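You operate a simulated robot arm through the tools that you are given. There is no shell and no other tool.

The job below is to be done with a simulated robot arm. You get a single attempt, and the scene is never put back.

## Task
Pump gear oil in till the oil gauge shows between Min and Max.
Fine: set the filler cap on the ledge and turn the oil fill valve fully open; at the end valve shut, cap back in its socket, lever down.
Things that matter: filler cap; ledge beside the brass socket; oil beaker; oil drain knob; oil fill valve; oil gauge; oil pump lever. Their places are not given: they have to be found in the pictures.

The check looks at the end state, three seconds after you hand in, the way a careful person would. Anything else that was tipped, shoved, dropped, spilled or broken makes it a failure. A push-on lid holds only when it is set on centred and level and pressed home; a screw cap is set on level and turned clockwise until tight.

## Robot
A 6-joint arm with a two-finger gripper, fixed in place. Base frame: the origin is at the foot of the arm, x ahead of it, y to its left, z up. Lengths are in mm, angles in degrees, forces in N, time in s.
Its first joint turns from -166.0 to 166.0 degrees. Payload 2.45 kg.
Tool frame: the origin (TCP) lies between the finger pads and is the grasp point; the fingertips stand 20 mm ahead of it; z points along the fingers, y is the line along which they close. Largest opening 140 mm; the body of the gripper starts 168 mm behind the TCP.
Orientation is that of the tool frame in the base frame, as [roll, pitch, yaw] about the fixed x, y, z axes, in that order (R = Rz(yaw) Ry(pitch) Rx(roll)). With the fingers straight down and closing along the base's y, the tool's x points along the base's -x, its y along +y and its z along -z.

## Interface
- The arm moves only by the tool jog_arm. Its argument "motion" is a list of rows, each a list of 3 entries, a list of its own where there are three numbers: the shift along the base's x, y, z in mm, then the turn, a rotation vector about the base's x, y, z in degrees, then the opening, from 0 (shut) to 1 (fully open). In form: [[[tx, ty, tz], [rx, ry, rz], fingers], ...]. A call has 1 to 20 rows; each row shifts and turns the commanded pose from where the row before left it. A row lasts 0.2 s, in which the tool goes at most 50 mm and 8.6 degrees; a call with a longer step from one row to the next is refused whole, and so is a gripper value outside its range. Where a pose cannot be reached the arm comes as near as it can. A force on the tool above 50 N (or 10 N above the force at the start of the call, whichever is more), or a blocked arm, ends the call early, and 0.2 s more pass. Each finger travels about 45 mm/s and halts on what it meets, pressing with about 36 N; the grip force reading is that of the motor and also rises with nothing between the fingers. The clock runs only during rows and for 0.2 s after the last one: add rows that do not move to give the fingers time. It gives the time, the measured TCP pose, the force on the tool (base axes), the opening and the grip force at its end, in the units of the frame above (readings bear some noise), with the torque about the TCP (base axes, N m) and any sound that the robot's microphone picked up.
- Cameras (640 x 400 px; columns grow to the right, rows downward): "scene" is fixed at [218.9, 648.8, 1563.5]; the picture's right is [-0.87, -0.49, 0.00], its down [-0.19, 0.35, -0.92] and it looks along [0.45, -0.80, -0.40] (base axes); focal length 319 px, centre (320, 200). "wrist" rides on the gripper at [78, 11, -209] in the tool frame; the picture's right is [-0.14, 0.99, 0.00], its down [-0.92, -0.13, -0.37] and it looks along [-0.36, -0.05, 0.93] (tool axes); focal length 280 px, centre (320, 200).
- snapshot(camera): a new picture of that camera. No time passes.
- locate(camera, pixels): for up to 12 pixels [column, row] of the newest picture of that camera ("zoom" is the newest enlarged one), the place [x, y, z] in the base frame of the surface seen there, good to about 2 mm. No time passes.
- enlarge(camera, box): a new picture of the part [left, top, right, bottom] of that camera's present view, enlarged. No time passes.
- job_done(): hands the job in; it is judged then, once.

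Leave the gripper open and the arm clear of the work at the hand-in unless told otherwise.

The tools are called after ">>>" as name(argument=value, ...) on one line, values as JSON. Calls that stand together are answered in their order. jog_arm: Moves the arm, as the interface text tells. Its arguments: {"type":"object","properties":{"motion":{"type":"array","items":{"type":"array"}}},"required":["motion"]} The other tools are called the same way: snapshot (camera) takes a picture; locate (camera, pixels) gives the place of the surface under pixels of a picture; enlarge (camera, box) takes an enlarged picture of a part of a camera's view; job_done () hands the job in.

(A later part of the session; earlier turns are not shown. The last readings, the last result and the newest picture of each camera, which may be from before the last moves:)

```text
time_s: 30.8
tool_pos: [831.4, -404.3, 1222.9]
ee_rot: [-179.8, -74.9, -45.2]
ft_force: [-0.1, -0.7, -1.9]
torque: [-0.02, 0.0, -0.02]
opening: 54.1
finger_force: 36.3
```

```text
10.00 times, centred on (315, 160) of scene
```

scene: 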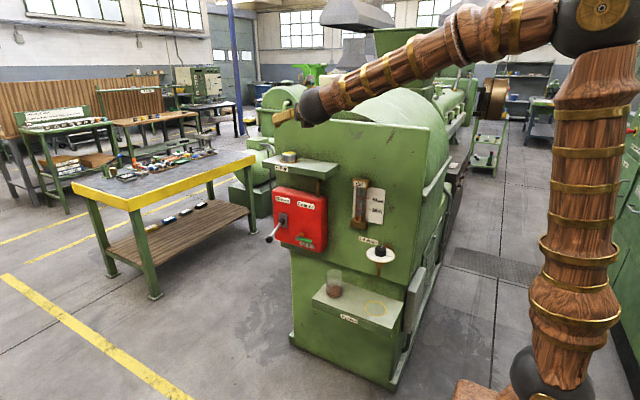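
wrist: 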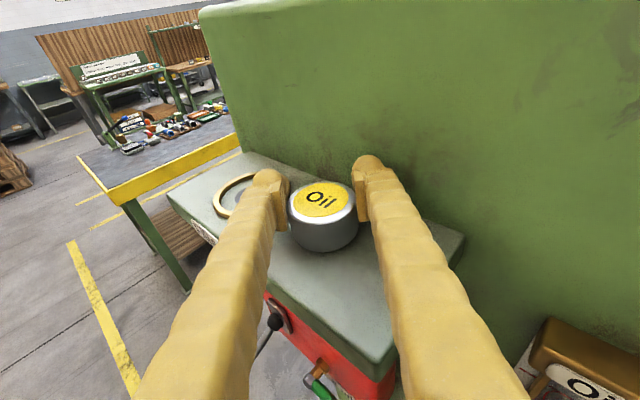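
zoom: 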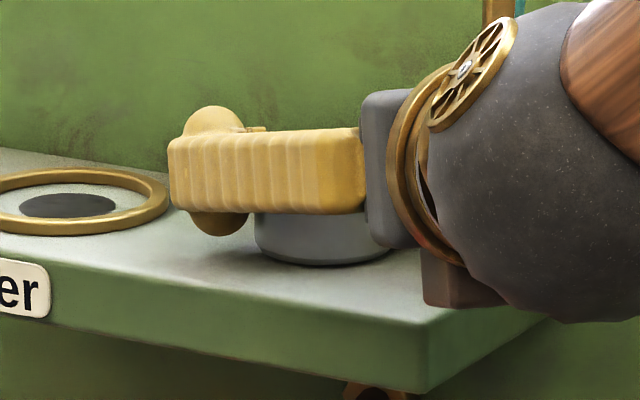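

Almost down. I'll creep 0.7 mm per row and watch the vertical force.

>>> jog_arm(motion=[[[0, 0, -0.7], [0, 0, 0], 0.25], [[0, 0, -0.7], [0, 0, 0], 0.25], [[0, 0, 0], [0, 0, 0], 0.25]])

```text
time_s: 31.6
tool_pos: [831.9, -404.2, 1221.5]
ee_rot: [-179.8, -74.8, -45.2]
ft_force: [0.1, -0.1, -1.1]
torque: [0.01, -0.01, 0.02]
opening: 54.3
finger_force: 36.1
```

>>> jog_arm(motion=[[[0, 0, -0.7], [0, 0, 0], 0.25], [[0, 0, -0.7], [0, 0, 0], 0.25], [[0, 0, 0], [0, 0, 0], 0.25]])

>>> enlarge(camera="scene", box=[295, 148, 331, 172])

```text
time_s: 32.4
tool_pos: [831.7, -404.3, 1222.2]
ee_rot: [-179.8, -75.0, -45.2]
ft_force: [3.7, 2.0, 13.3]
torque: [0.37, 0.11, -0.16]
opening: 54.1
finger_force: 35.8
```

```text
16.00 times, centred on (313, 160) of scene
```

zoom: 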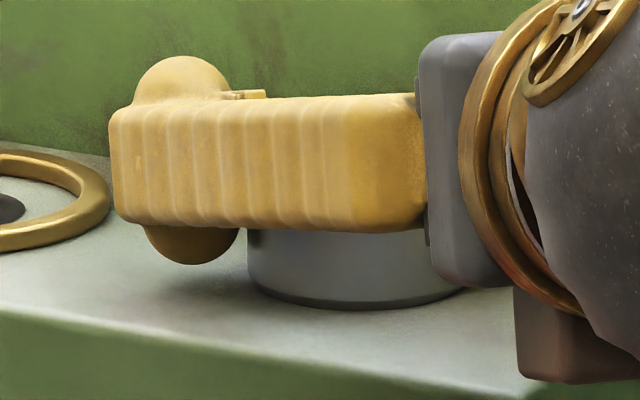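

Contact shows at +13 N, so the cap rests on the ledge. I'll open the fingers to 0.65, then raise straight up and back off.

>>> jog_arm(motion=[[[0, 0, 0.4], [0, 0, 0], 0.35], [[0, 0, 0], [0, 0, 0], 0.42], [[0, 0, 0], [0, 0, 0], 0.5], [[0, 0, 0], [0, 0, 0], 0.58], [[0, 0, 0], [0, 0, 0], 0.62], [[0, 0, 0], [0, 0, 0], 0.62], [[0, 0, 8], [0, 0, 0], 0.62], [[0, 0, 15], [0, 0, 0], 0.62], [[0, 0, 25], [0, 0, 0], 0.62], [[-20, 20, 10], [0, 0, 0], 0.62], [[-25, 25, 0], [0, 0, 0], 0.62], [[-30, 30, 0], [0, 0, 0], 0.62], [[0, 0, 0], [0, 0, 0], 0.62]])

>>> snapshot(camera="scene")

>>> snapshot(camera="wrist")

```text
time_s: 35.2
tool_pos: [756.5, -328.5, 1278.8]
ee_rot: [-179.9, -74.9, -45.2]
ft_force: [-0.1, 0.1, -0.5]
torque: [0.0, 0.0, -0.01]
opening: 86.8
finger_force: 0.0
```

```text
taken
```

scene: 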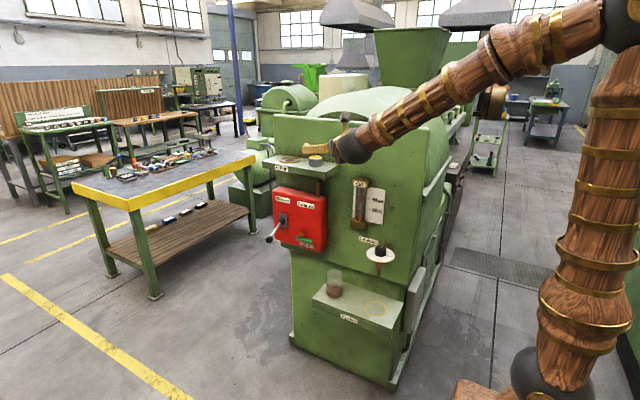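

```text
taken
```

wrist: 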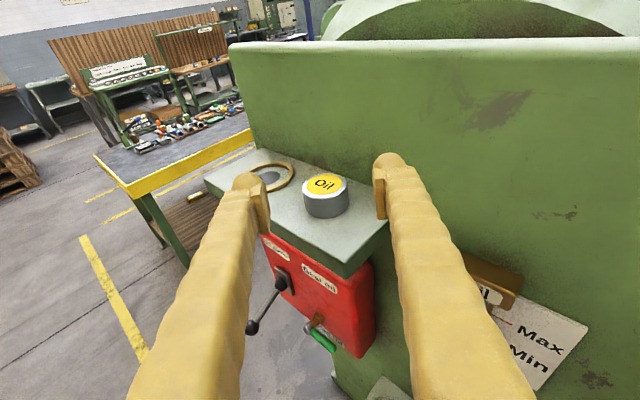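

The cap is sitting on the ledge and the socket is open. Now the valve: I'll zoom on it and the lever from the wrist view at around (320,335).

>>> enlarge(camera="wrist", box=[240, 235, 380, 365])

>>> enlarge(camera="scene", box=[288, 218, 330, 252])

```text
3.08 times, centred on (310, 300) of wrist
```

zoom: 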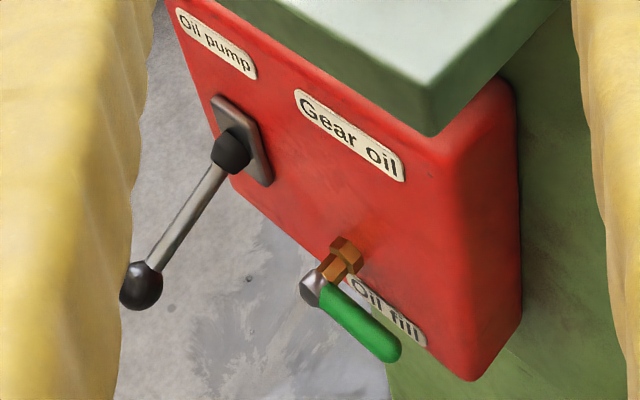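

```text
11.76 times, centred on (309, 235) of scene
```

zoom: 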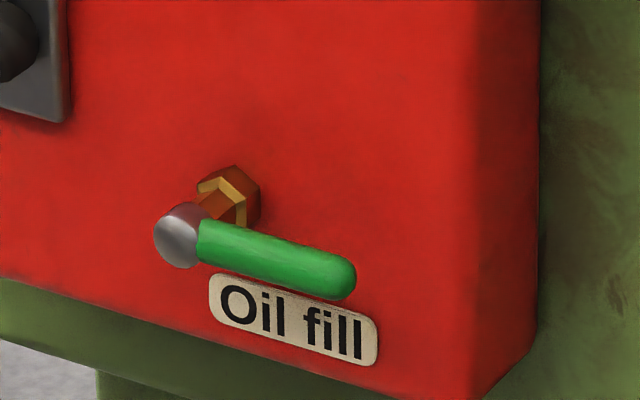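

>>> enlarge(camera="wrist", box=[295, 305, 345, 355])

>>> locate(camera="zoom", pixels=[[160, 240], [230, 300], [300, 350], [380, 400], [120, 240], [100, 260], [180, 180], [210, 160], [370, 270]])

```text
8.00 times, centred on (320, 330) of wrist
```

zoom: 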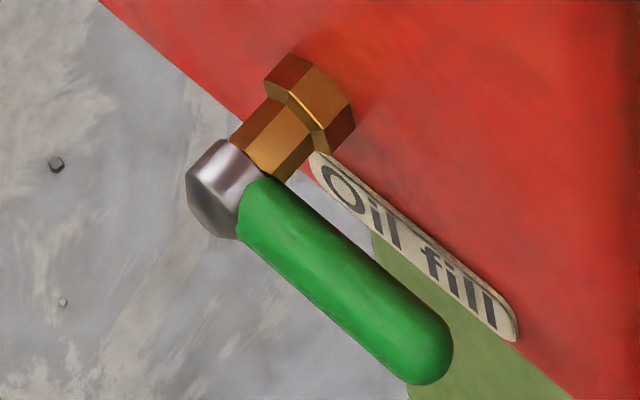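

```text
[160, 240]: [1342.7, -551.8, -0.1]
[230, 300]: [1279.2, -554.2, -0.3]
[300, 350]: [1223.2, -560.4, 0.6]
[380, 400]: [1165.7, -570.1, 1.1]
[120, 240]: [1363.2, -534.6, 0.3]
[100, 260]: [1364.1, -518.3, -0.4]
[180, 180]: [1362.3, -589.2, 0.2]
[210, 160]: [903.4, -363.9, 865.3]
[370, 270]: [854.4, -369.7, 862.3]
```

>>> locate(camera="zoom", pixels=[[260, 210], [300, 240], [340, 270], [380, 300], [420, 340], [205, 200], [225, 170], [260, 140], [300, 90], [265, 255], [430, 318], [400, 370]])

```text
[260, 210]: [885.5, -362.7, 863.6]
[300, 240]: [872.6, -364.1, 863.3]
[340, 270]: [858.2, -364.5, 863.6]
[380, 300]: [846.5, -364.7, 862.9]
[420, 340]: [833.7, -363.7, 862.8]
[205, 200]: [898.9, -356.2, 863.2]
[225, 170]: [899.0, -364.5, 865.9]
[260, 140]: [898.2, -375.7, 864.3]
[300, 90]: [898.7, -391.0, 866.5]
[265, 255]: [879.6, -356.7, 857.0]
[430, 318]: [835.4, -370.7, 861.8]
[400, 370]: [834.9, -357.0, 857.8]
```

The handle's axis is at y≈-365, z≈857, with the pivot at x≈898 and the tip at x≈825. I'll retreat from the ledge, descend in free space to z≈900 with the fingers closing, and check before approaching the handle from above.

>>> jog_arm(motion=[[[-10, 35, 0], [0, 0, 0], 0.62], [[0, 45, 0], [0, 0, 0], 0.5], [[0, 20, -30], [0, 0, 0], 0.4], [[0, 0, -42], [0, 0, 0], 0.2], [[0, 0, -42], [0, 0, 0], 0], [[0, 0, -42], [0, 0, 0], 0], [[0, 0, -42], [0, 0, 0], 0], [[0, 0, -42], [0, 0, 0], 0], [[0, 0, -42], [0, 0, 0], 0], [[0, 0, -42], [0, 0, 0], 0], [[0, 0, -35], [0, 0, 0], 0], [[0, 0, 0], [0, 0, 0], 0], [[0, 0, 0], [0, 0, 0], 0]])

>>> snapshot(camera="scene")

>>> snapshot(camera="wrist")

```text
time_s: 38.0
tool_pos: [745.2, -227.9, 920.5]
ee_rot: [-179.7, -74.9, -45.2]
ft_force: [0.1, -0.9, -0.4]
torque: [0.01, -0.02, 0.0]
opening: 0.0
finger_force: 29.8
```

```text
taken
```

scene: 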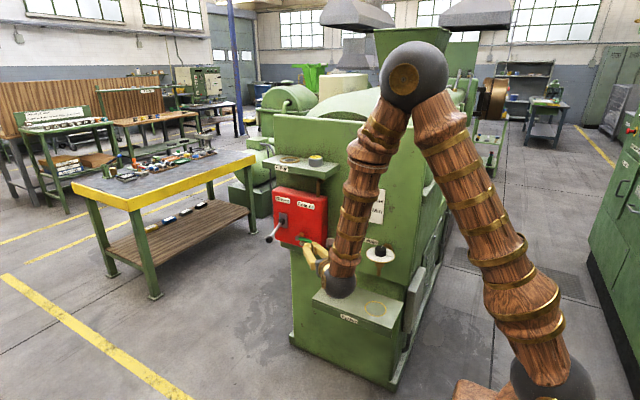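

```text
taken
```

wrist: 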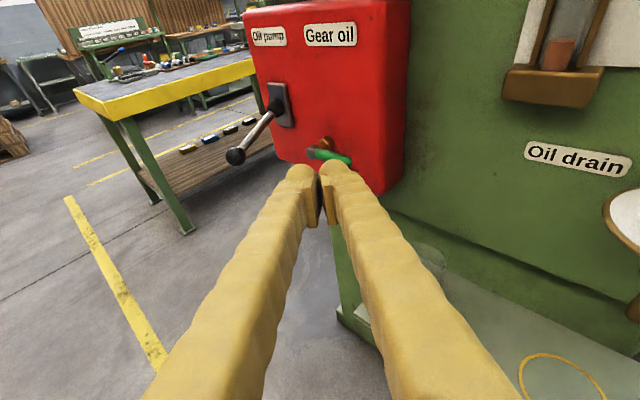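

I can see the valve handle just ahead of the closed fingertips. I'll move to above the handle, TCP about (848,-366,905).

>>> jog_arm(motion=[[[20.6, -27.6, 0], [0, 0, 0], 0], [[20.6, -27.6, 0], [0, 0, 0], 0], [[20.6, -27.6, 0], [0, 0, 0], 0], [[20.6, -27.6, -5], [0, 0, 0], 0], [[20.6, -27.6, -5], [0, 0, 0], 0], [[0, 0, -5], [0, 0, 0], 0], [[0, 0, 0], [0, 0, 0], 0]])

>>> snapshot(camera="scene")

>>> enlarge(camera="scene", box=[280, 210, 344, 260])

>>> snapshot(camera="wrist")

```text
time_s: 39.6
tool_pos: [850.9, -366.2, 905.1]
ee_rot: [-179.8, -74.9, -45.2]
ft_force: [0.1, 0.1, 1.2]
torque: [-0.01, 0.01, 0.01]
opening: 0.1
finger_force: 29.4
```

```text
taken
```

scene: 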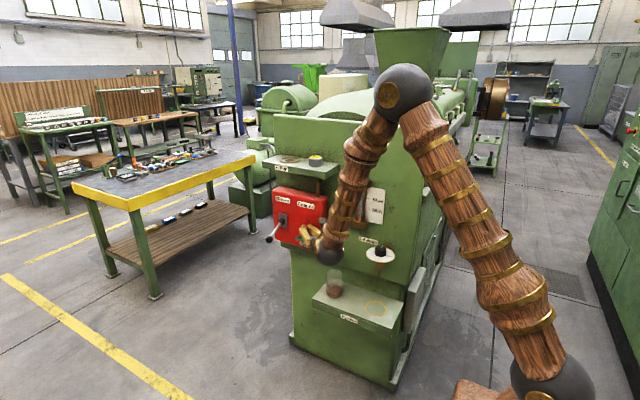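

```text
8.00 times, centred on (312, 235) of scene
```

zoom: 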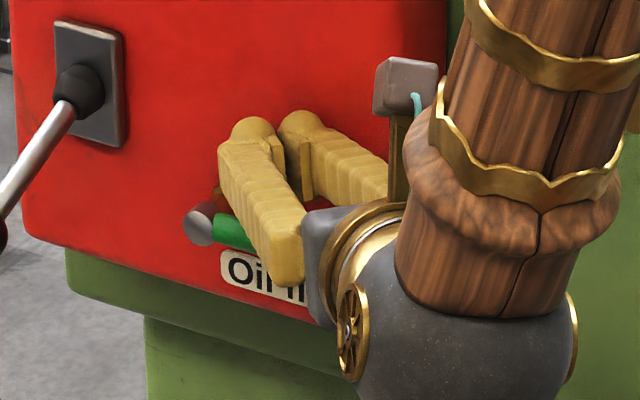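

```text
taken
```

wrist: 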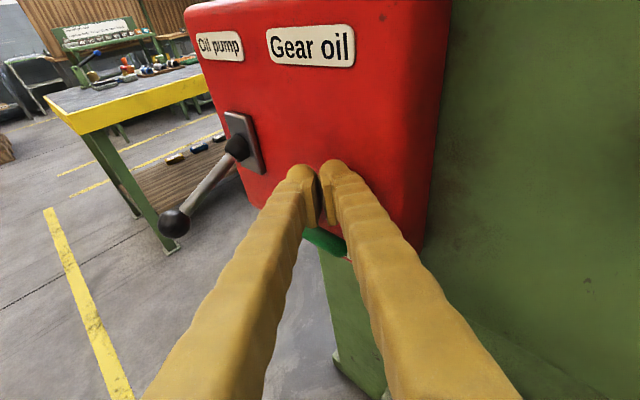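

The fingertips are above the handle. I'll lower in small steps, watching for contact.

>>> jog_arm(motion=[[[0, 0, -4], [0, 0, 0], 0], [[0, 0, -4], [0, 0, 0], 0], [[0, 0, -2], [0, 0, 0], 0], [[0, 0, -2], [0, 0, 0], 0], [[0, 0, 0], [0, 0, 0], 0]])

```text
time_s: 40.8
tool_pos: [849.7, -367.6, 892.6]
ee_rot: [-179.8, -74.9, -45.1]
ft_force: [0.4, -0.8, 0.1]
torque: [-0.01, -0.01, -0.01]
opening: 0.0
finger_force: 28.9
```

>>> jog_arm(motion=[[[0, 0, -1.5], [0, 0, 0], 0], [[0, 0, -1.5], [0, 0, 0], 0], [[0, 0, -1.5], [0, 0, 0], 0], [[0, 0, -1.5], [0, 0, 0], 0], [[0, 0, 0], [0, 0, 0], 0]])

>>> enlarge(camera="scene", box=[290, 218, 332, 252])

```text
time_s: 42.0
tool_pos: [849.5, -368.0, 887.4]
ee_rot: [-179.8, -74.9, -45.1]
ft_force: [-0.3, -0.8, 0.2]
torque: [0.0, -0.03, -0.02]
opening: 0.2
finger_force: 29.4
```

```text
11.76 times, centred on (311, 235) of scene
```

zoom: 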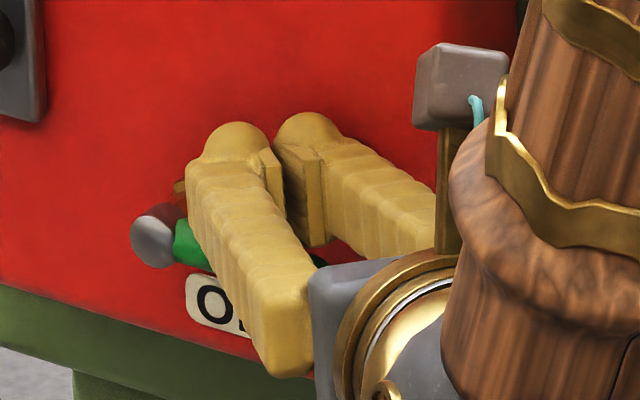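

>>> jog_arm(motion=[[[0, 0, -1.5], [0, 0, 0], 0], [[0, 0, -1.5], [0, 0, 0], 0], [[0, 0, -1.5], [0, 0, 0], 0], [[0, 0, 0], [0, 0, 0], 0]])

```text
time_s: 43.0
tool_pos: [850.1, -368.0, 885.1]
ee_rot: [-179.6, -75.1, -45.6]
ft_force: [-13.3, 4.7, 46.3]
torque: [0.24, -0.23, 0.06]
opening: 0.1
finger_force: 29.3
```

Contact gave 46 N within about 2 mm, so it feels like a hard stop in the downward direction. I'll back up and look at the handle.

>>> jog_arm(motion=[[[0, 0, 5], [0, 0, 0], 0], [[0, 0, 10], [0, 0, 0], 0], [[0, 0, 0], [0, 0, 0], 0]])

>>> enlarge(camera="scene", box=[290, 218, 332, 252])

>>> enlarge(camera="wrist", box=[270, 150, 370, 280])

```text
time_s: 43.8
tool_pos: [850.4, -366.9, 897.4]
ee_rot: [-179.9, -74.7, -45.1]
ft_force: [-0.8, 1.0, 0.2]
torque: [0.04, 0.0, 0.0]
opening: 0.0
finger_force: 29.7
```

```text
11.76 times, centred on (311, 235) of scene
```

zoom: 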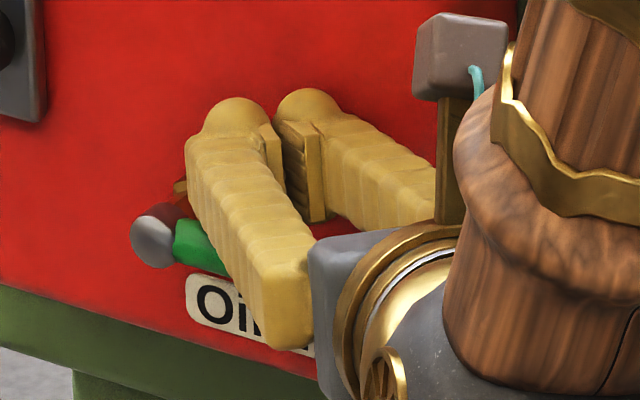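

```text
3.08 times, centred on (320, 215) of wrist
```

zoom: 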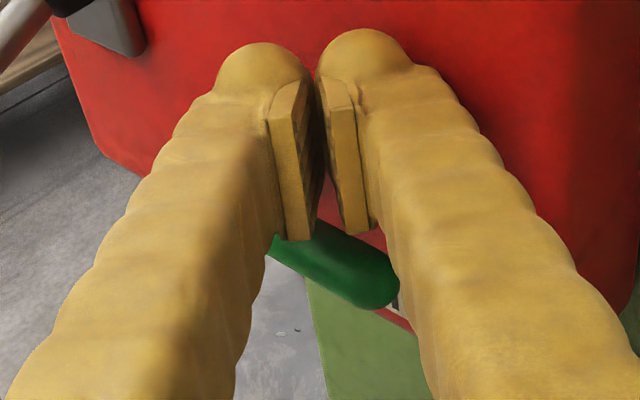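

The handle didn't move, so down is the stop and I'll try upward. I'll retreat 80 mm along the tool, drop to z≈820 and come back in under the handle.

>>> jog_arm(motion=[[[-28, 28, 0], [0, 0, 0], 0], [[-28, 28, 0], [0, 0, 0], 0], [[0, 0, -25], [0, 0, 0], 0], [[0, 0, -27], [0, 0, 0], 0], [[0, 0, -25], [0, 0, 0], 0], [[0, 0, 0], [0, 0, 0], 0]])

>>> snapshot(camera="wrist")

>>> snapshot(camera="scene")

```text
time_s: 45.2
tool_pos: [793.2, -312.3, 820.8]
ee_rot: [-179.9, -74.9, -45.1]
ft_force: [0.7, -1.1, 1.3]
torque: [0.05, 0.02, -0.01]
opening: 0.0
finger_force: 29.0
```

```text
taken
```

wrist: 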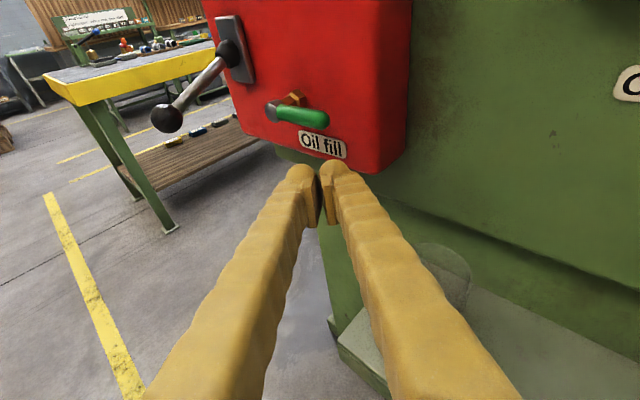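

```text
taken
```

scene: 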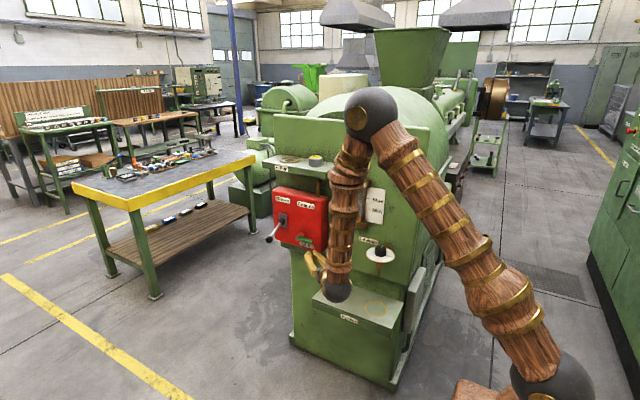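

>>> locate(camera="scene", pixels=[[338, 290], [338, 297], [325, 275], [316, 262], [330, 300], [340, 240]])

>>> enlarge(camera="scene", box=[280, 220, 400, 330])

```text
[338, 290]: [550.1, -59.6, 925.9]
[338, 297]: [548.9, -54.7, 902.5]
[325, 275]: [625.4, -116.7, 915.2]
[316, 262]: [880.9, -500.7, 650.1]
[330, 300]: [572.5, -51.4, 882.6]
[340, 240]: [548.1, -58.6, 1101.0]
```

```text
3.64 times, centred on (340, 275) of scene
```

zoom: 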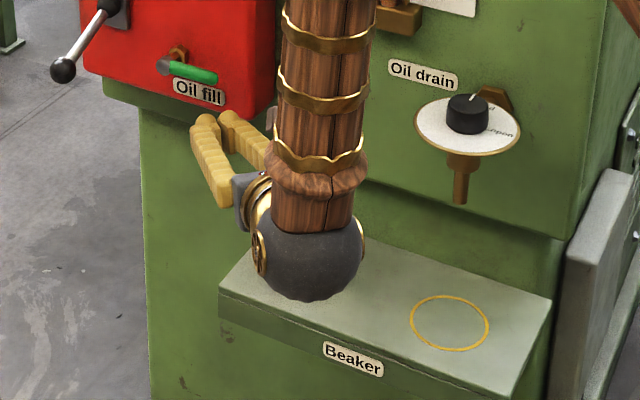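

The wrist is well in front of the machine at y≈-60. I'll move in under the handle to TCP (849,-367,821).

>>> jog_arm(motion=[[[19, -18, 0], [0, 0, 0], 0], [[19, -18, 0], [0, 0, 0], 0], [[18, -18, 0], [0, 0, 0], 0], [[0, 0, 0], [0, 0, 0], 0]])

>>> snapshot(camera="wrist")

>>> enlarge(camera="scene", box=[280, 215, 344, 265])

```text
time_s: 46.2
tool_pos: [849.7, -366.2, 820.3]
ee_rot: [-179.8, -74.9, -45.3]
ft_force: [0.3, -0.4, 0.0]
torque: [-0.04, -0.03, -0.01]
opening: 0.0
finger_force: 29.9
```

```text
taken
```

wrist: 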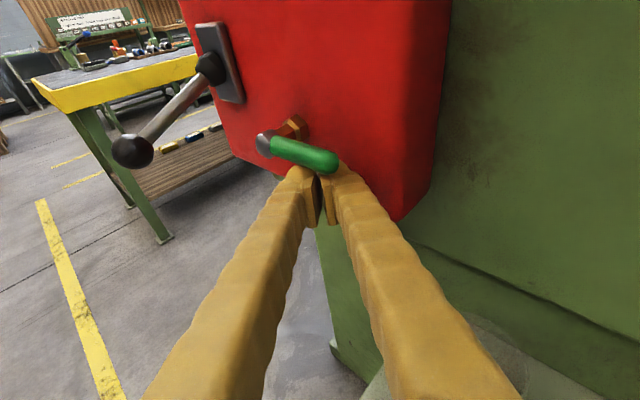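

```text
8.00 times, centred on (312, 240) of scene
```

zoom: 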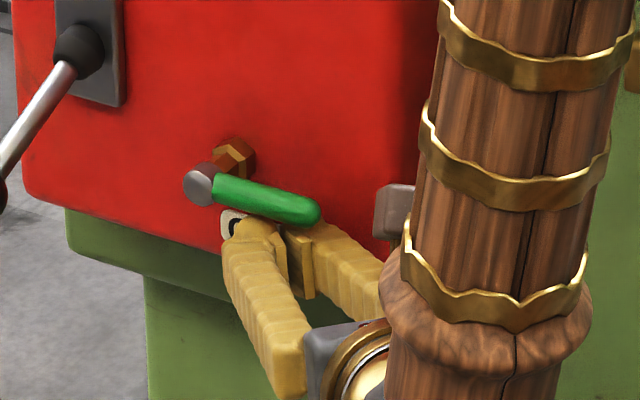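

The fingertips are right beneath the handle, and both views show it clearly. I'll push up in small steps.

>>> jog_arm(motion=[[[0, 0, 3], [0, 0, 0], 0], [[0, 0, 3], [0, 0, 0], 0], [[0, 0, 2], [0, 0, 0], 0], [[0, 0, 2], [0, 0, 0], 0], [[0, 0, 2], [0, 0, 0], 0], [[0, 0, 2], [0, 0, 0], 0], [[0, 0, 0], [0, 0, 0], 0]])

>>> enlarge(camera="scene", box=[280, 215, 344, 265])

```text
time_s: 47.8
tool_pos: [851.8, -364.8, 835.4]
ee_rot: [-179.8, -74.9, -45.2]
ft_force: [-1.2, -0.5, -0.7]
torque: [-0.01, 0.0, -0.02]
opening: 0.1
finger_force: 30.0
```

```text
8.00 times, centred on (312, 240) of scene
```

zoom: 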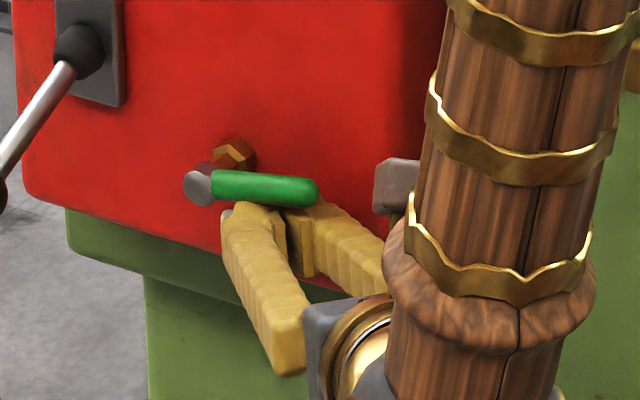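

The handle is turning up easily. I'll continue along the arc.

>>> jog_arm(motion=[[[-2, 0, 5], [0, 0, 0], 0], [[-1, 0, 5], [0, 0, 0], 0], [[0, 0, 5], [0, 0, 0], 0], [[0, 0, 6], [0, 0, 0], 0], [[0, 0, 6], [0, 0, 0], 0], [[0, 0, 5], [0, 0, 0], 0], [[0, 0, 0], [0, 0, 0], 0]])

>>> enlarge(camera="scene", box=[280, 215, 344, 265])

```text
time_s: 49.4
tool_pos: [847.7, -365.4, 866.6]
ee_rot: [-179.9, -74.9, -45.1]
ft_force: [0.2, -0.3, 0.9]
torque: [0.0, 0.01, 0.0]
opening: 0.0
finger_force: 29.6
```

```text
8.00 times, centred on (312, 240) of scene
```

zoom: 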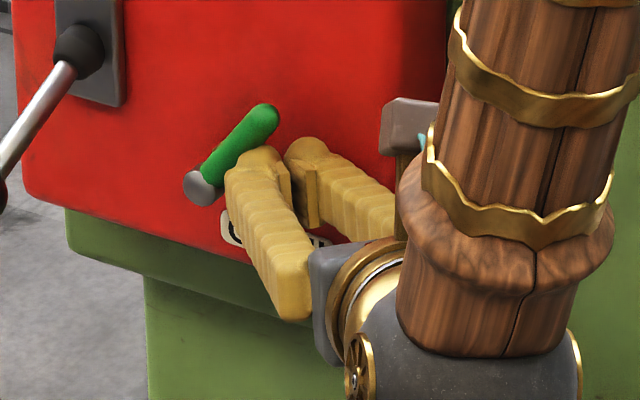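

The handle is at about 50° up. I'll continue the arc: up and then toward +x.

>>> jog_arm(motion=[[[2, 0, 6], [0, 0, 0], 0], [[2, 0, 6], [0, 0, 0], 0], [[3, 0, 5], [0, 0, 0], 0], [[3, 0, 5], [0, 0, 0], 0], [[4, 0, 5], [0, 0, 0], 0], [[4, 0, 4], [0, 0, 0], 0], [[0, 0, 0], [0, 0, 0], 0]])

>>> enlarge(camera="scene", box=[280, 205, 344, 255])

```text
time_s: 51.0
tool_pos: [865.2, -365.1, 897.6]
ee_rot: [-179.8, -74.9, -45.2]
ft_force: [0.8, 0.2, 0.2]
torque: [0.03, -0.01, -0.01]
opening: 0.0
finger_force: 29.6
```

```text
8.00 times, centred on (312, 230) of scene
```

zoom: 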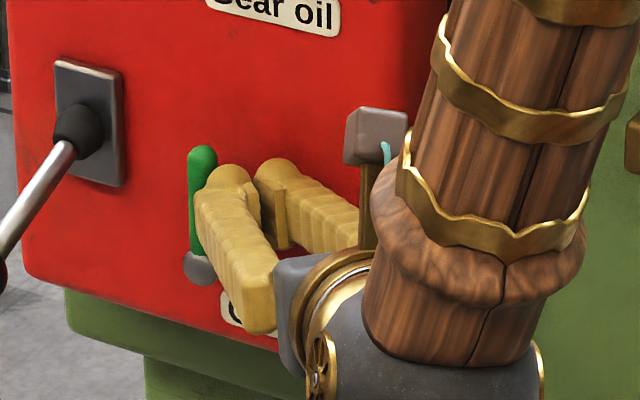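

The handle is close to vertical. I'll push +x in 2 mm steps until the stop is felt.

>>> jog_arm(motion=[[[2, 0, 1], [0, 0, 0], 0], [[2, 0, 1], [0, 0, 0], 0], [[1.5, 0, 0], [0, 0, 0], 0], [[1.5, 0, 0], [0, 0, 0], 0], [[0, 0, 0], [0, 0, 0], 0]])

>>> enlarge(camera="scene", box=[280, 205, 344, 255])

```text
time_s: 51.9
tool_pos: [867.2, -365.2, 898.8]
ee_rot: [180.0, -74.7, -45.2]
ft_force: [-22.3, 1.6, 4.0]
torque: [-0.01, -0.25, 0.0]
opening: 0.1
finger_force: 29.5
stopped in row 4: the force on the tool passed its limit at 54 N (the readings are from after the stop); the commanded pose is now the measured one
```

```text
8.00 times, centred on (312, 230) of scene
```

zoom: 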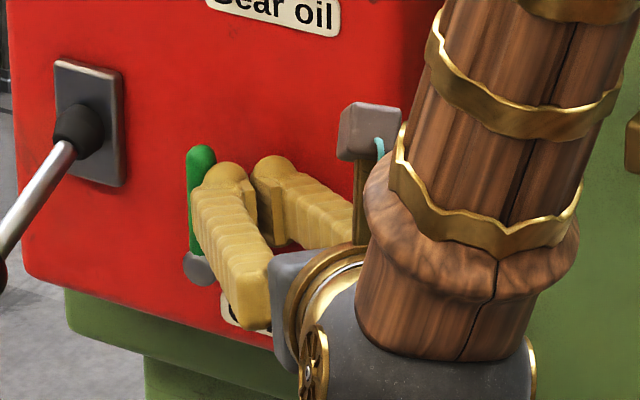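

The stop is felt: the valve handle is vertical, fully open. I'll back off along -x and then out along the tool.

>>> jog_arm(motion=[[[-4, 0, 0], [0, 0, 0], 0], [[-8, 4, 0], [0, 0, 0], 0], [[-20, 20, 0], [0, 0, 0], 0], [[-25, 25, 0], [0, 0, 0], 0], [[-25, 25, 0], [0, 0, 0], 0], [[-20, 30, 0], [0, 0, 0], 0], [[0, 30, 0], [0, 0, 0], 0], [[0, 0, 0], [0, 0, 0], 0]])

>>> snapshot(camera="wrist")

>>> enlarge(camera="scene", box=[260, 190, 340, 252])

```text
time_s: 53.7
tool_pos: [765.6, -232.0, 897.0]
ee_rot: [-179.9, -74.7, -45.0]
ft_force: [0.6, -0.2, 0.0]
torque: [-0.02, 0.0, -0.03]
opening: 0.2
finger_force: 29.0
```

```text
taken
```

wrist: 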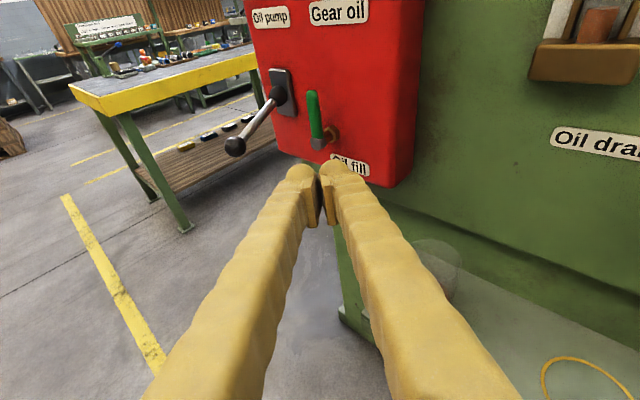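

```text
6.45 times, centred on (300, 221) of scene
```

zoom: 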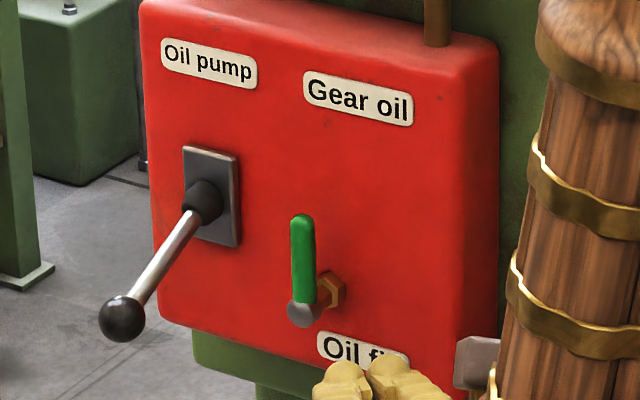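

The valve stands vertical. I'll measure the lever from both views.

>>> enlarge(camera="wrist", box=[220, 60, 310, 165])

>>> locate(camera="wrist", pixels=[[236, 146], [231, 146], [241, 146], [236, 140], [236, 151], [250, 129], [262, 116], [270, 107], [276, 95], [281, 75], [292, 110], [280, 90]])

>>> locate(camera="scene", pixels=[[268.8, 240.8], [266.5, 240.5], [271, 240], [268.5, 238], [268.5, 242.8], [274, 232], [277, 228], [280, 223], [282, 220], [284.5, 213]])

```text
3.81 times, centred on (265, 112) of wrist
```

zoom: 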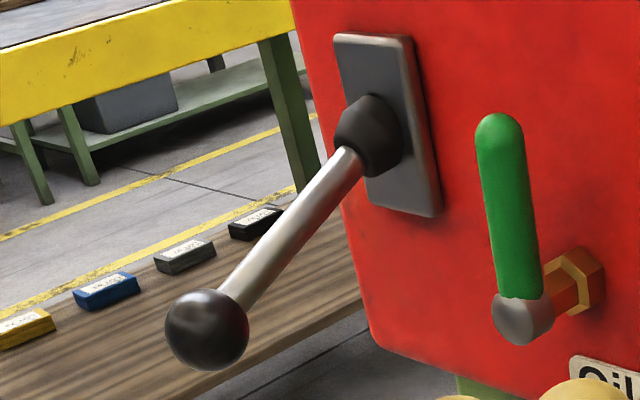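

```text
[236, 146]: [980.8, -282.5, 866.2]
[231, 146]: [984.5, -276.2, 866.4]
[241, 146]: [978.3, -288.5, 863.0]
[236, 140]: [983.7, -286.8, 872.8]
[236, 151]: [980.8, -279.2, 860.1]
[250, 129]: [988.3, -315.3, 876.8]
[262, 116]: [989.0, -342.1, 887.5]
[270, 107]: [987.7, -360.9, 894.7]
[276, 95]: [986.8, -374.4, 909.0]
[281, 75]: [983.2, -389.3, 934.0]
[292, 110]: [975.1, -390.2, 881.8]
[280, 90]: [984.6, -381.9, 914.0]
```

```text
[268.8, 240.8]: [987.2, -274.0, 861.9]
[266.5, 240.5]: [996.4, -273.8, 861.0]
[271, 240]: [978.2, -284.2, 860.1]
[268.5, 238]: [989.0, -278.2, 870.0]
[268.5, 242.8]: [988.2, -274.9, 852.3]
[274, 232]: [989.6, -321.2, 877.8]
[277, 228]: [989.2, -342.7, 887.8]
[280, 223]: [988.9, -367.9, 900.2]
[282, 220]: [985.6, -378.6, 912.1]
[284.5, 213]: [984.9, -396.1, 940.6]
```

The ball's centre is about (991,-286,860), the pivot about (988,-392,907), and the lever sits ~24° below horizontal. I'll roll the tool 90° about its own axis so the fingers open vertically as a fork, then level it, here in free space.

>>> jog_arm(motion=[[[0, 0, 0], [5.59, -5.59, -2.12], 0.1], [[0, 0, 0], [5.59, -5.59, -2.12], 0.2], [[0, 0, 0], [5.59, -5.59, -2.12], 0.3], [[0, 0, 0], [5.59, -5.59, -2.12], 0.35], [[0, 0, 0], [5.59, -5.59, -2.12], 0.35], [[0, 0, 0], [5.59, -5.59, -2.12], 0.35], [[0, 0, 0], [5.59, -5.59, -2.12], 0.35], [[0, 0, 0], [5.59, -5.59, -2.12], 0.35], [[0, 0, 0], [5.59, -5.59, -2.12], 0.35], [[0, 0, 0], [5.59, -5.59, -2.12], 0.35], [[0, 0, 0], [5.59, -5.59, -2.12], 0.35], [[0, 0, 0], [-5.3, -5.3, 0], 0.35], [[0, 0, 0], [-5.3, -5.3, 0], 0.35], [[0, 0, 0], [0, 0, 0], 0.35]])

>>> snapshot(camera="wrist")

>>> snapshot(camera="scene")

```text
time_s: 56.7
tool_pos: [766.3, -232.4, 898.7]
ee_rot: [-90.1, 0.1, -134.7]
ft_force: [-0.5, -0.3, 0.0]
torque: [-0.03, -0.02, -0.02]
opening: 49.1
finger_force: 0.1
```

```text
taken
```

wrist: 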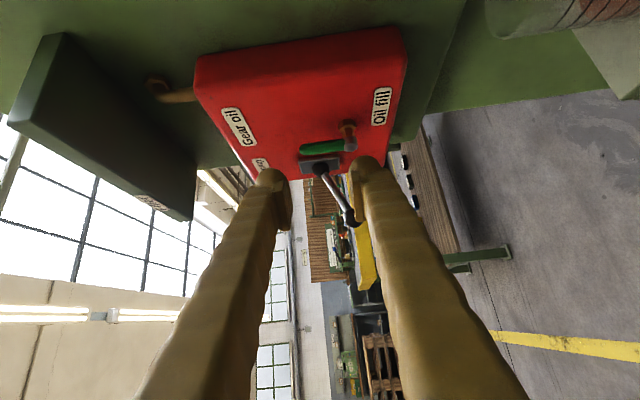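

```text
taken
```

scene: 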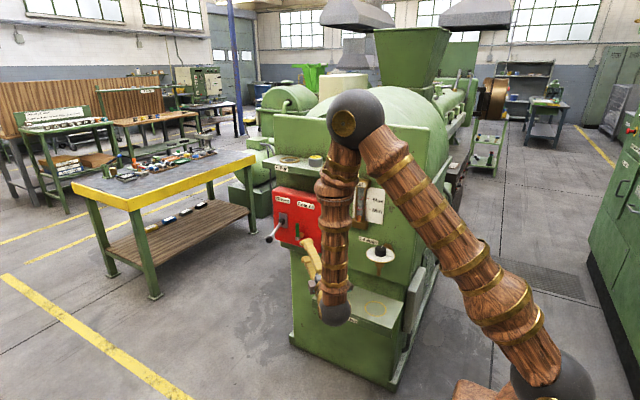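

The tool is level, with the fork opening vertically. I'll move to a standoff about 100 mm from the lever ball along the approach line.

>>> jog_arm(motion=[[[37, 5, -10], [0, 0, 0], 0.35], [[37, 5, -10], [0, 0, 0], 0.35], [[37, 5, -10], [0, 0, 0], 0.35], [[36, 5, -8], [0, 0, 0], 0.35], [[0, 0, 0], [0, 0, 0], 0.35]])

>>> snapshot(camera="wrist")

>>> enlarge(camera="scene", box=[250, 195, 346, 265])

```text
time_s: 57.9
tool_pos: [912.8, -211.7, 859.3]
ee_rot: [-90.2, 0.2, -134.7]
ft_force: [-0.2, 0.6, 0.6]
torque: [0.0, -0.01, 0.0]
opening: 48.9
finger_force: 0.0
```

```text
taken
```

wrist: 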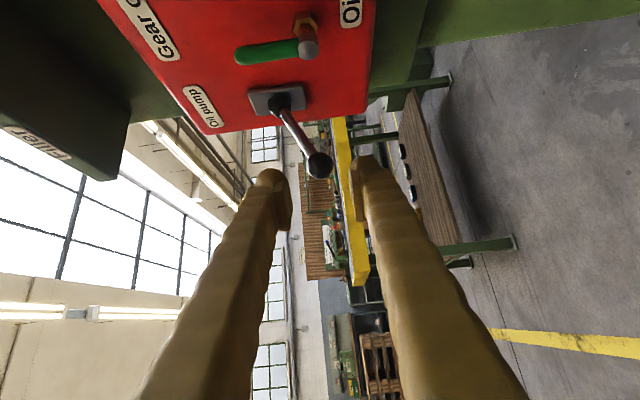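

```text
5.71 times, centred on (298, 230) of scene
```

zoom: 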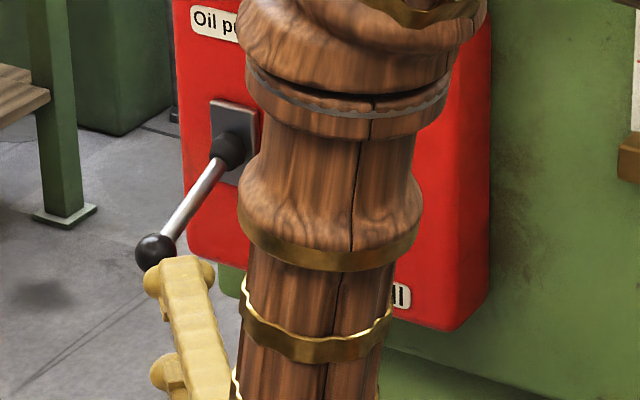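

>>> locate(camera="wrist", pixels=[[319, 164], [310, 164], [328, 164], [319, 155], [319, 173], [300, 128], [305, 140], [290, 108]])

>>> enlarge(camera="scene", box=[345, 172, 393, 232])

```text
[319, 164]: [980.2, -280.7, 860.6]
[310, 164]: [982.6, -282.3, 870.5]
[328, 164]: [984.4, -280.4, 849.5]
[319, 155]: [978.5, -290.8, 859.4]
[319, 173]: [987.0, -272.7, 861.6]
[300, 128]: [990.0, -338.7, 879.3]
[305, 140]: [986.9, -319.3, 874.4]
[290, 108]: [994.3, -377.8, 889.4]
```

```text
6.67 times, centred on (369, 202) of scene
```

zoom: 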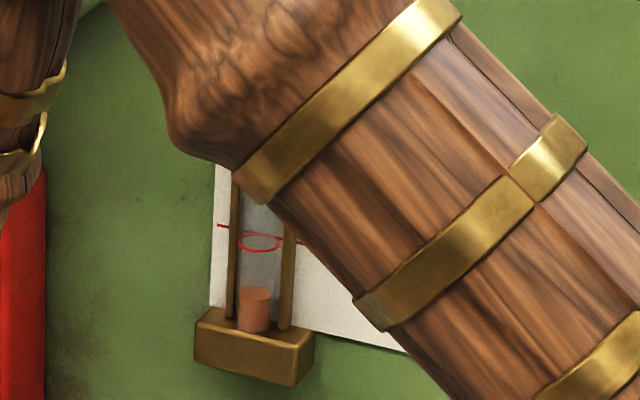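

Ball centre refined to (991,-287,861). I'll advance the fork around it, with TCP going to about (996.5,-292.5,861).

>>> jog_arm(motion=[[[18, -17, 0], [0, 0, 0], 0.35], [[18, -17, 1], [0, 0, 0], 0.35], [[16, -16, 0.7], [0, 0, 0], 0.35], [[16, -16, 0], [0, 0, 0], 0.35], [[15.7, -15, 0], [0, 0, 0], 0.35], [[0, 0, 0], [0, 0, 0], 0.35]])

>>> snapshot(camera="wrist")

>>> enlarge(camera="scene", box=[250, 195, 346, 265])

```text
time_s: 59.3
tool_pos: [996.0, -292.5, 862.7]
ee_rot: [-90.3, 0.2, -134.6]
ft_force: [-0.7, 0.1, 0.3]
torque: [-0.02, 0.01, -0.04]
opening: 49.2
finger_force: 0.1
```

```text
taken
```

wrist: 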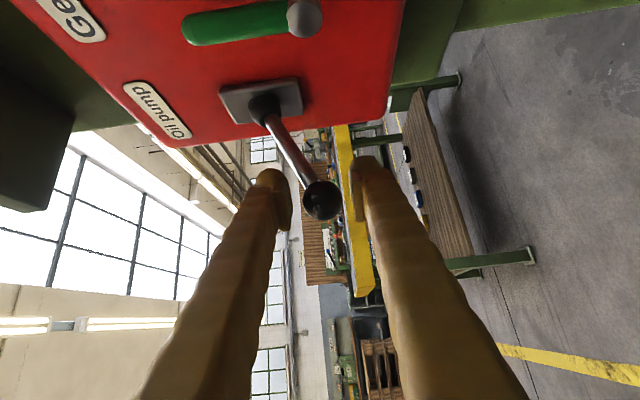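

```text
5.71 times, centred on (298, 230) of scene
```

zoom: 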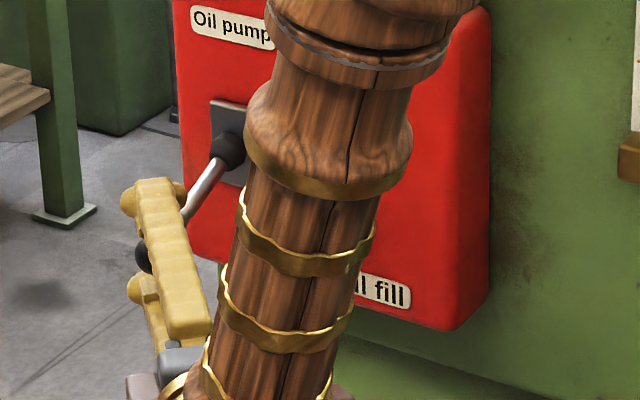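

The ball is centred between the fork fingers. I'll raise the lever slowly along its arc and monitor the force.

>>> jog_arm(motion=[[[0, 1, 6], [0, 0, 0], 0.35], [[0, 1, 6], [0, 0, 0], 0.35], [[0, 2, 6], [0, 0, 0], 0.35], [[0, 2, 6], [0, 0, 0], 0.35], [[0, 1, 6], [0, 0, 0], 0.35], [[0, 0, 0], [0, 0, 0], 0.35]])

>>> snapshot(camera="wrist")

>>> enlarge(camera="scene", box=[250, 195, 346, 265])

```text
time_s: 60.7
tool_pos: [997.7, -284.9, 891.6]
ee_rot: [-90.3, 0.1, -134.7]
ft_force: [0.6, 0.3, -1.2]
torque: [0.0, 0.04, -0.02]
opening: 49.5
finger_force: 0.1
```

```text
taken
```

wrist: 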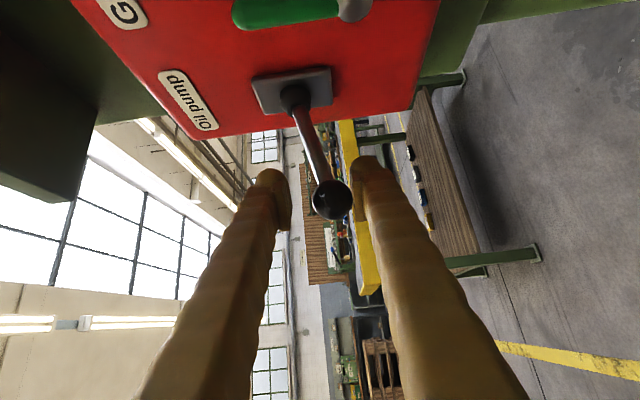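

```text
5.71 times, centred on (298, 230) of scene
```

zoom: 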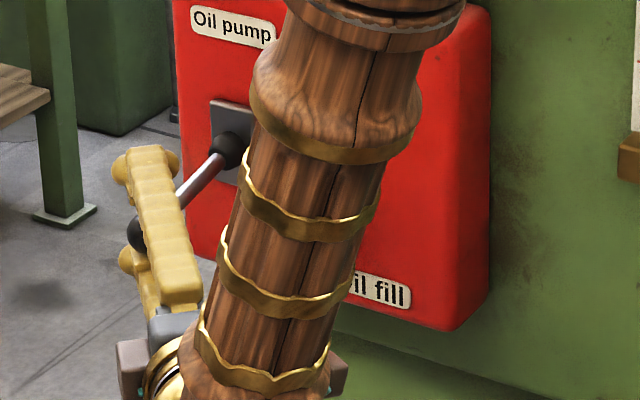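

The lever rises with almost no resistance. I'll continue upward.

>>> jog_arm(motion=[[[0, 1, 6], [0, 0, 0], 0.35], [[0, 0, 6], [0, 0, 0], 0.35], [[0, 0, 6], [0, 0, 0], 0.35], [[0, 0, 6], [0, 0, 0], 0.35], [[0, -1, 6], [0, 0, 0], 0.35], [[0, -1, 6], [0, 0, 0], 0.35], [[0, 0, 0], [0, 0, 0], 0.35]])

>>> snapshot(camera="wrist")

>>> enlarge(camera="scene", box=[345, 172, 393, 232])

```text
time_s: 62.3
tool_pos: [997.7, -286.1, 927.7]
ee_rot: [-90.2, 0.2, -134.7]
ft_force: [-0.1, 0.3, -0.6]
torque: [-0.02, 0.01, -0.03]
opening: 49.3
finger_force: 0.2
```

```text
taken
```

wrist: 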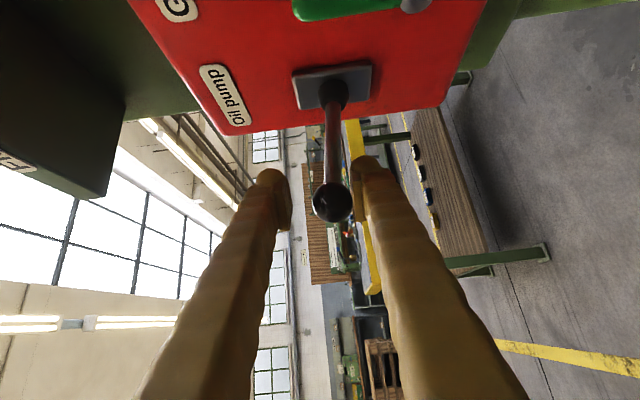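

```text
6.67 times, centred on (369, 202) of scene
```

zoom: 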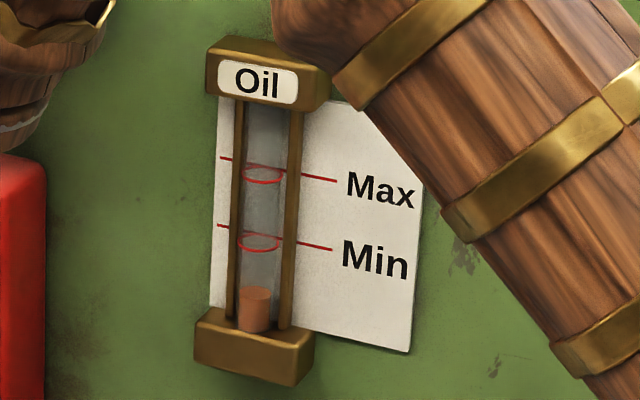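

The lever is now about horizontal and the gauge is fully visible, still low. I'll keep raising toward the upper stop.

>>> jog_arm(motion=[[[0, -1, 6], [0, 0, 0], 0.35], [[0, -1, 6], [0, 0, 0], 0.35], [[0, -2, 6], [0, 0, 0], 0.35], [[0, -2, 6], [0, 0, 0], 0.35], [[0, -2, 6], [0, 0, 0], 0.35], [[0, -3, 5], [0, 0, 0], 0.35], [[0, 0, 0], [0, 0, 0], 0.35]])

>>> snapshot(camera="wrist")

>>> enlarge(camera="scene", box=[250, 185, 346, 255])

```text
time_s: 63.9
tool_pos: [997.3, -297.3, 961.8]
ee_rot: [-90.3, 0.0, -134.8]
ft_force: [2.0, 16.0, -14.6]
torque: [0.76, -0.16, 0.08]
opening: 59.9
finger_force: 8.4
```

```text
taken
```

wrist: 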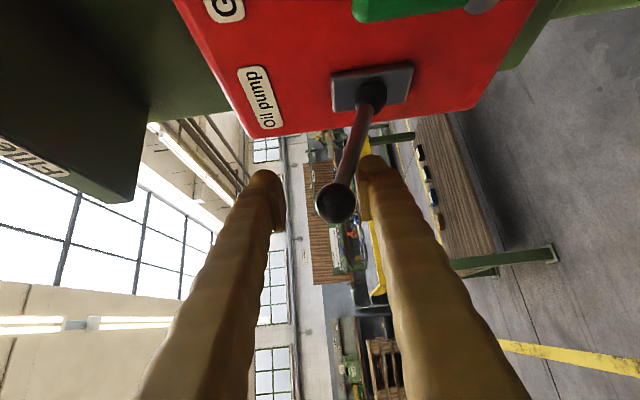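

```text
5.71 times, centred on (298, 220) of scene
```

zoom: 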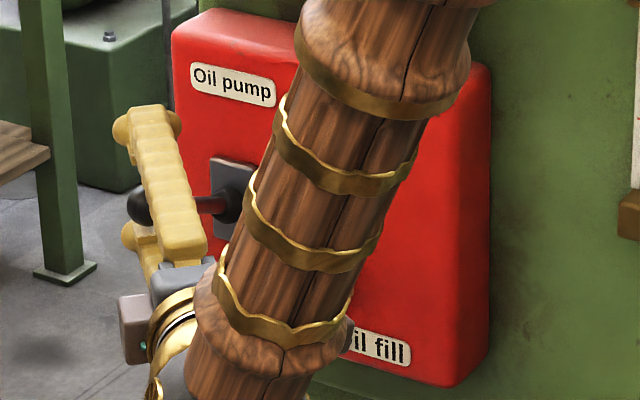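

The upper stop is reached: resistance rose and the fork finger was pushed open slightly. Now I'll press down slowly along the arc for the pump stroke, watching the force.

>>> jog_arm(motion=[[[0, 2, -6], [0, 0, 0], 0.35], [[0, 2, -6], [0, 0, 0], 0.35], [[0, 2, -6], [0, 0, 0], 0.35], [[0, 2, -6], [0, 0, 0], 0.35], [[0, 2, -6], [0, 0, 0], 0.35], [[0, 2, -6], [0, 0, 0], 0.35], [[0, 1, -6], [0, 0, 0], 0.35], [[0, 0, -6], [0, 0, 0], 0.35], [[0, 0, 0], [0, 0, 0], 0.35]])

>>> enlarge(camera="scene", box=[345, 172, 393, 232])

>>> snapshot(camera="wrist")

```text
time_s: 65.9
tool_pos: [997.1, -284.9, 914.4]
ee_rot: [-90.2, 0.0, -134.7]
ft_force: [0.6, 0.0, 0.2]
torque: [-0.01, -0.01, -0.03]
opening: 49.0
finger_force: 0.0
```

```text
6.67 times, centred on (369, 202) of scene
```

zoom: 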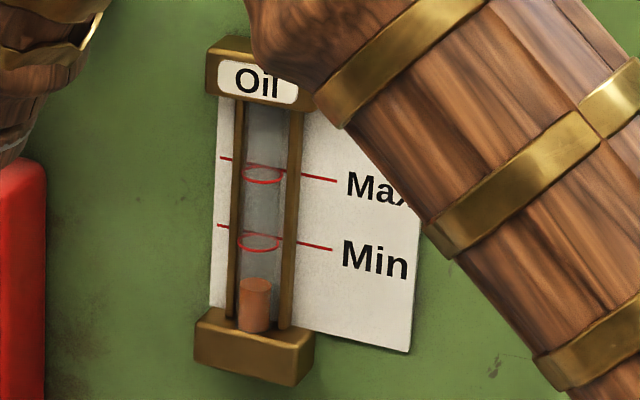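

```text
taken
```

wrist: 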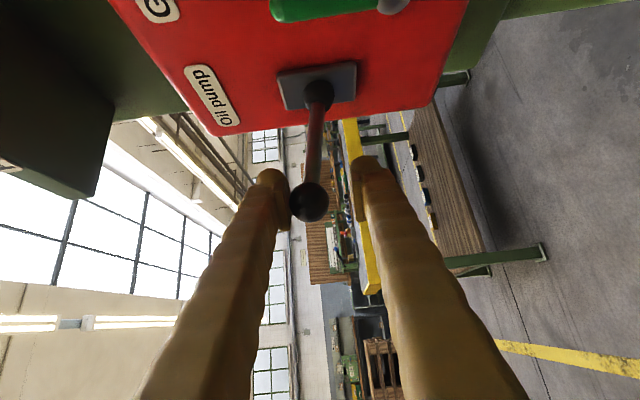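

The oil top rose from about row 292 to 284 in the zoom as the lever came halfway down. I'll finish the down stroke.

>>> jog_arm(motion=[[[0, 0, -6], [0, 0, 0], 0.35], [[0, 0, -6], [0, 0, 0], 0.35], [[0, -1, -6], [0, 0, 0], 0.35], [[0, -1, -6], [0, 0, 0], 0.35], [[0, -2, -6], [0, 0, 0], 0.35], [[0, -2, -6], [0, 0, 0], 0.35], [[0, -2, -6], [0, 0, 0], 0.35], [[0, -2, -6], [0, 0, 0], 0.35], [[0, -1, -6], [0, 0, 0], 0.35], [[0, -1, -6], [0, 0, 0], 0.35], [[0, 0, 0], [0, 0, 0], 0.35]])

>>> enlarge(camera="scene", box=[345, 172, 393, 232])

>>> snapshot(camera="wrist")

```text
time_s: 68.3
tool_pos: [996.6, -296.9, 855.4]
ee_rot: [-90.2, 0.1, -134.7]
ft_force: [0.7, -0.1, 1.0]
torque: [-0.02, 0.01, 0.0]
opening: 49.5
finger_force: 0.6
```

```text
6.67 times, centred on (369, 202) of scene
```

zoom: 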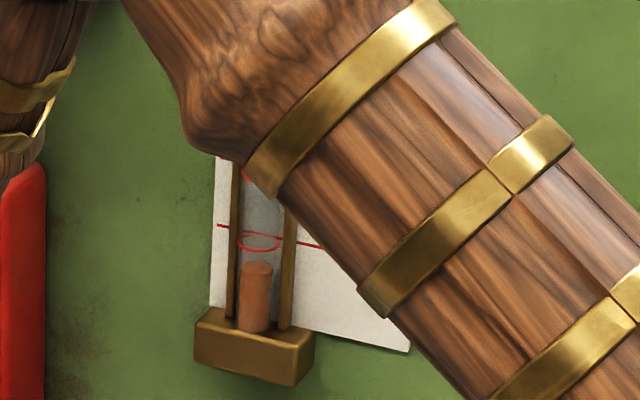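

```text
taken
```

wrist: 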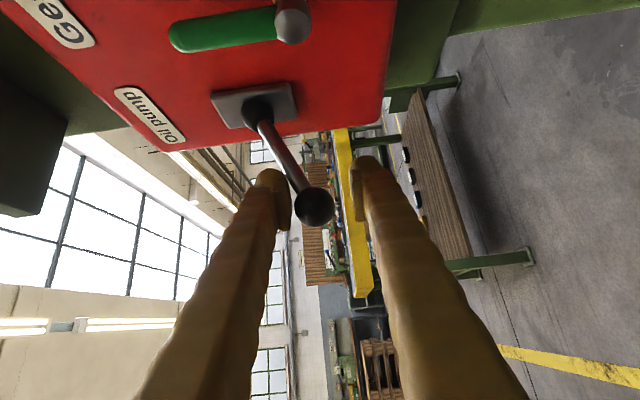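

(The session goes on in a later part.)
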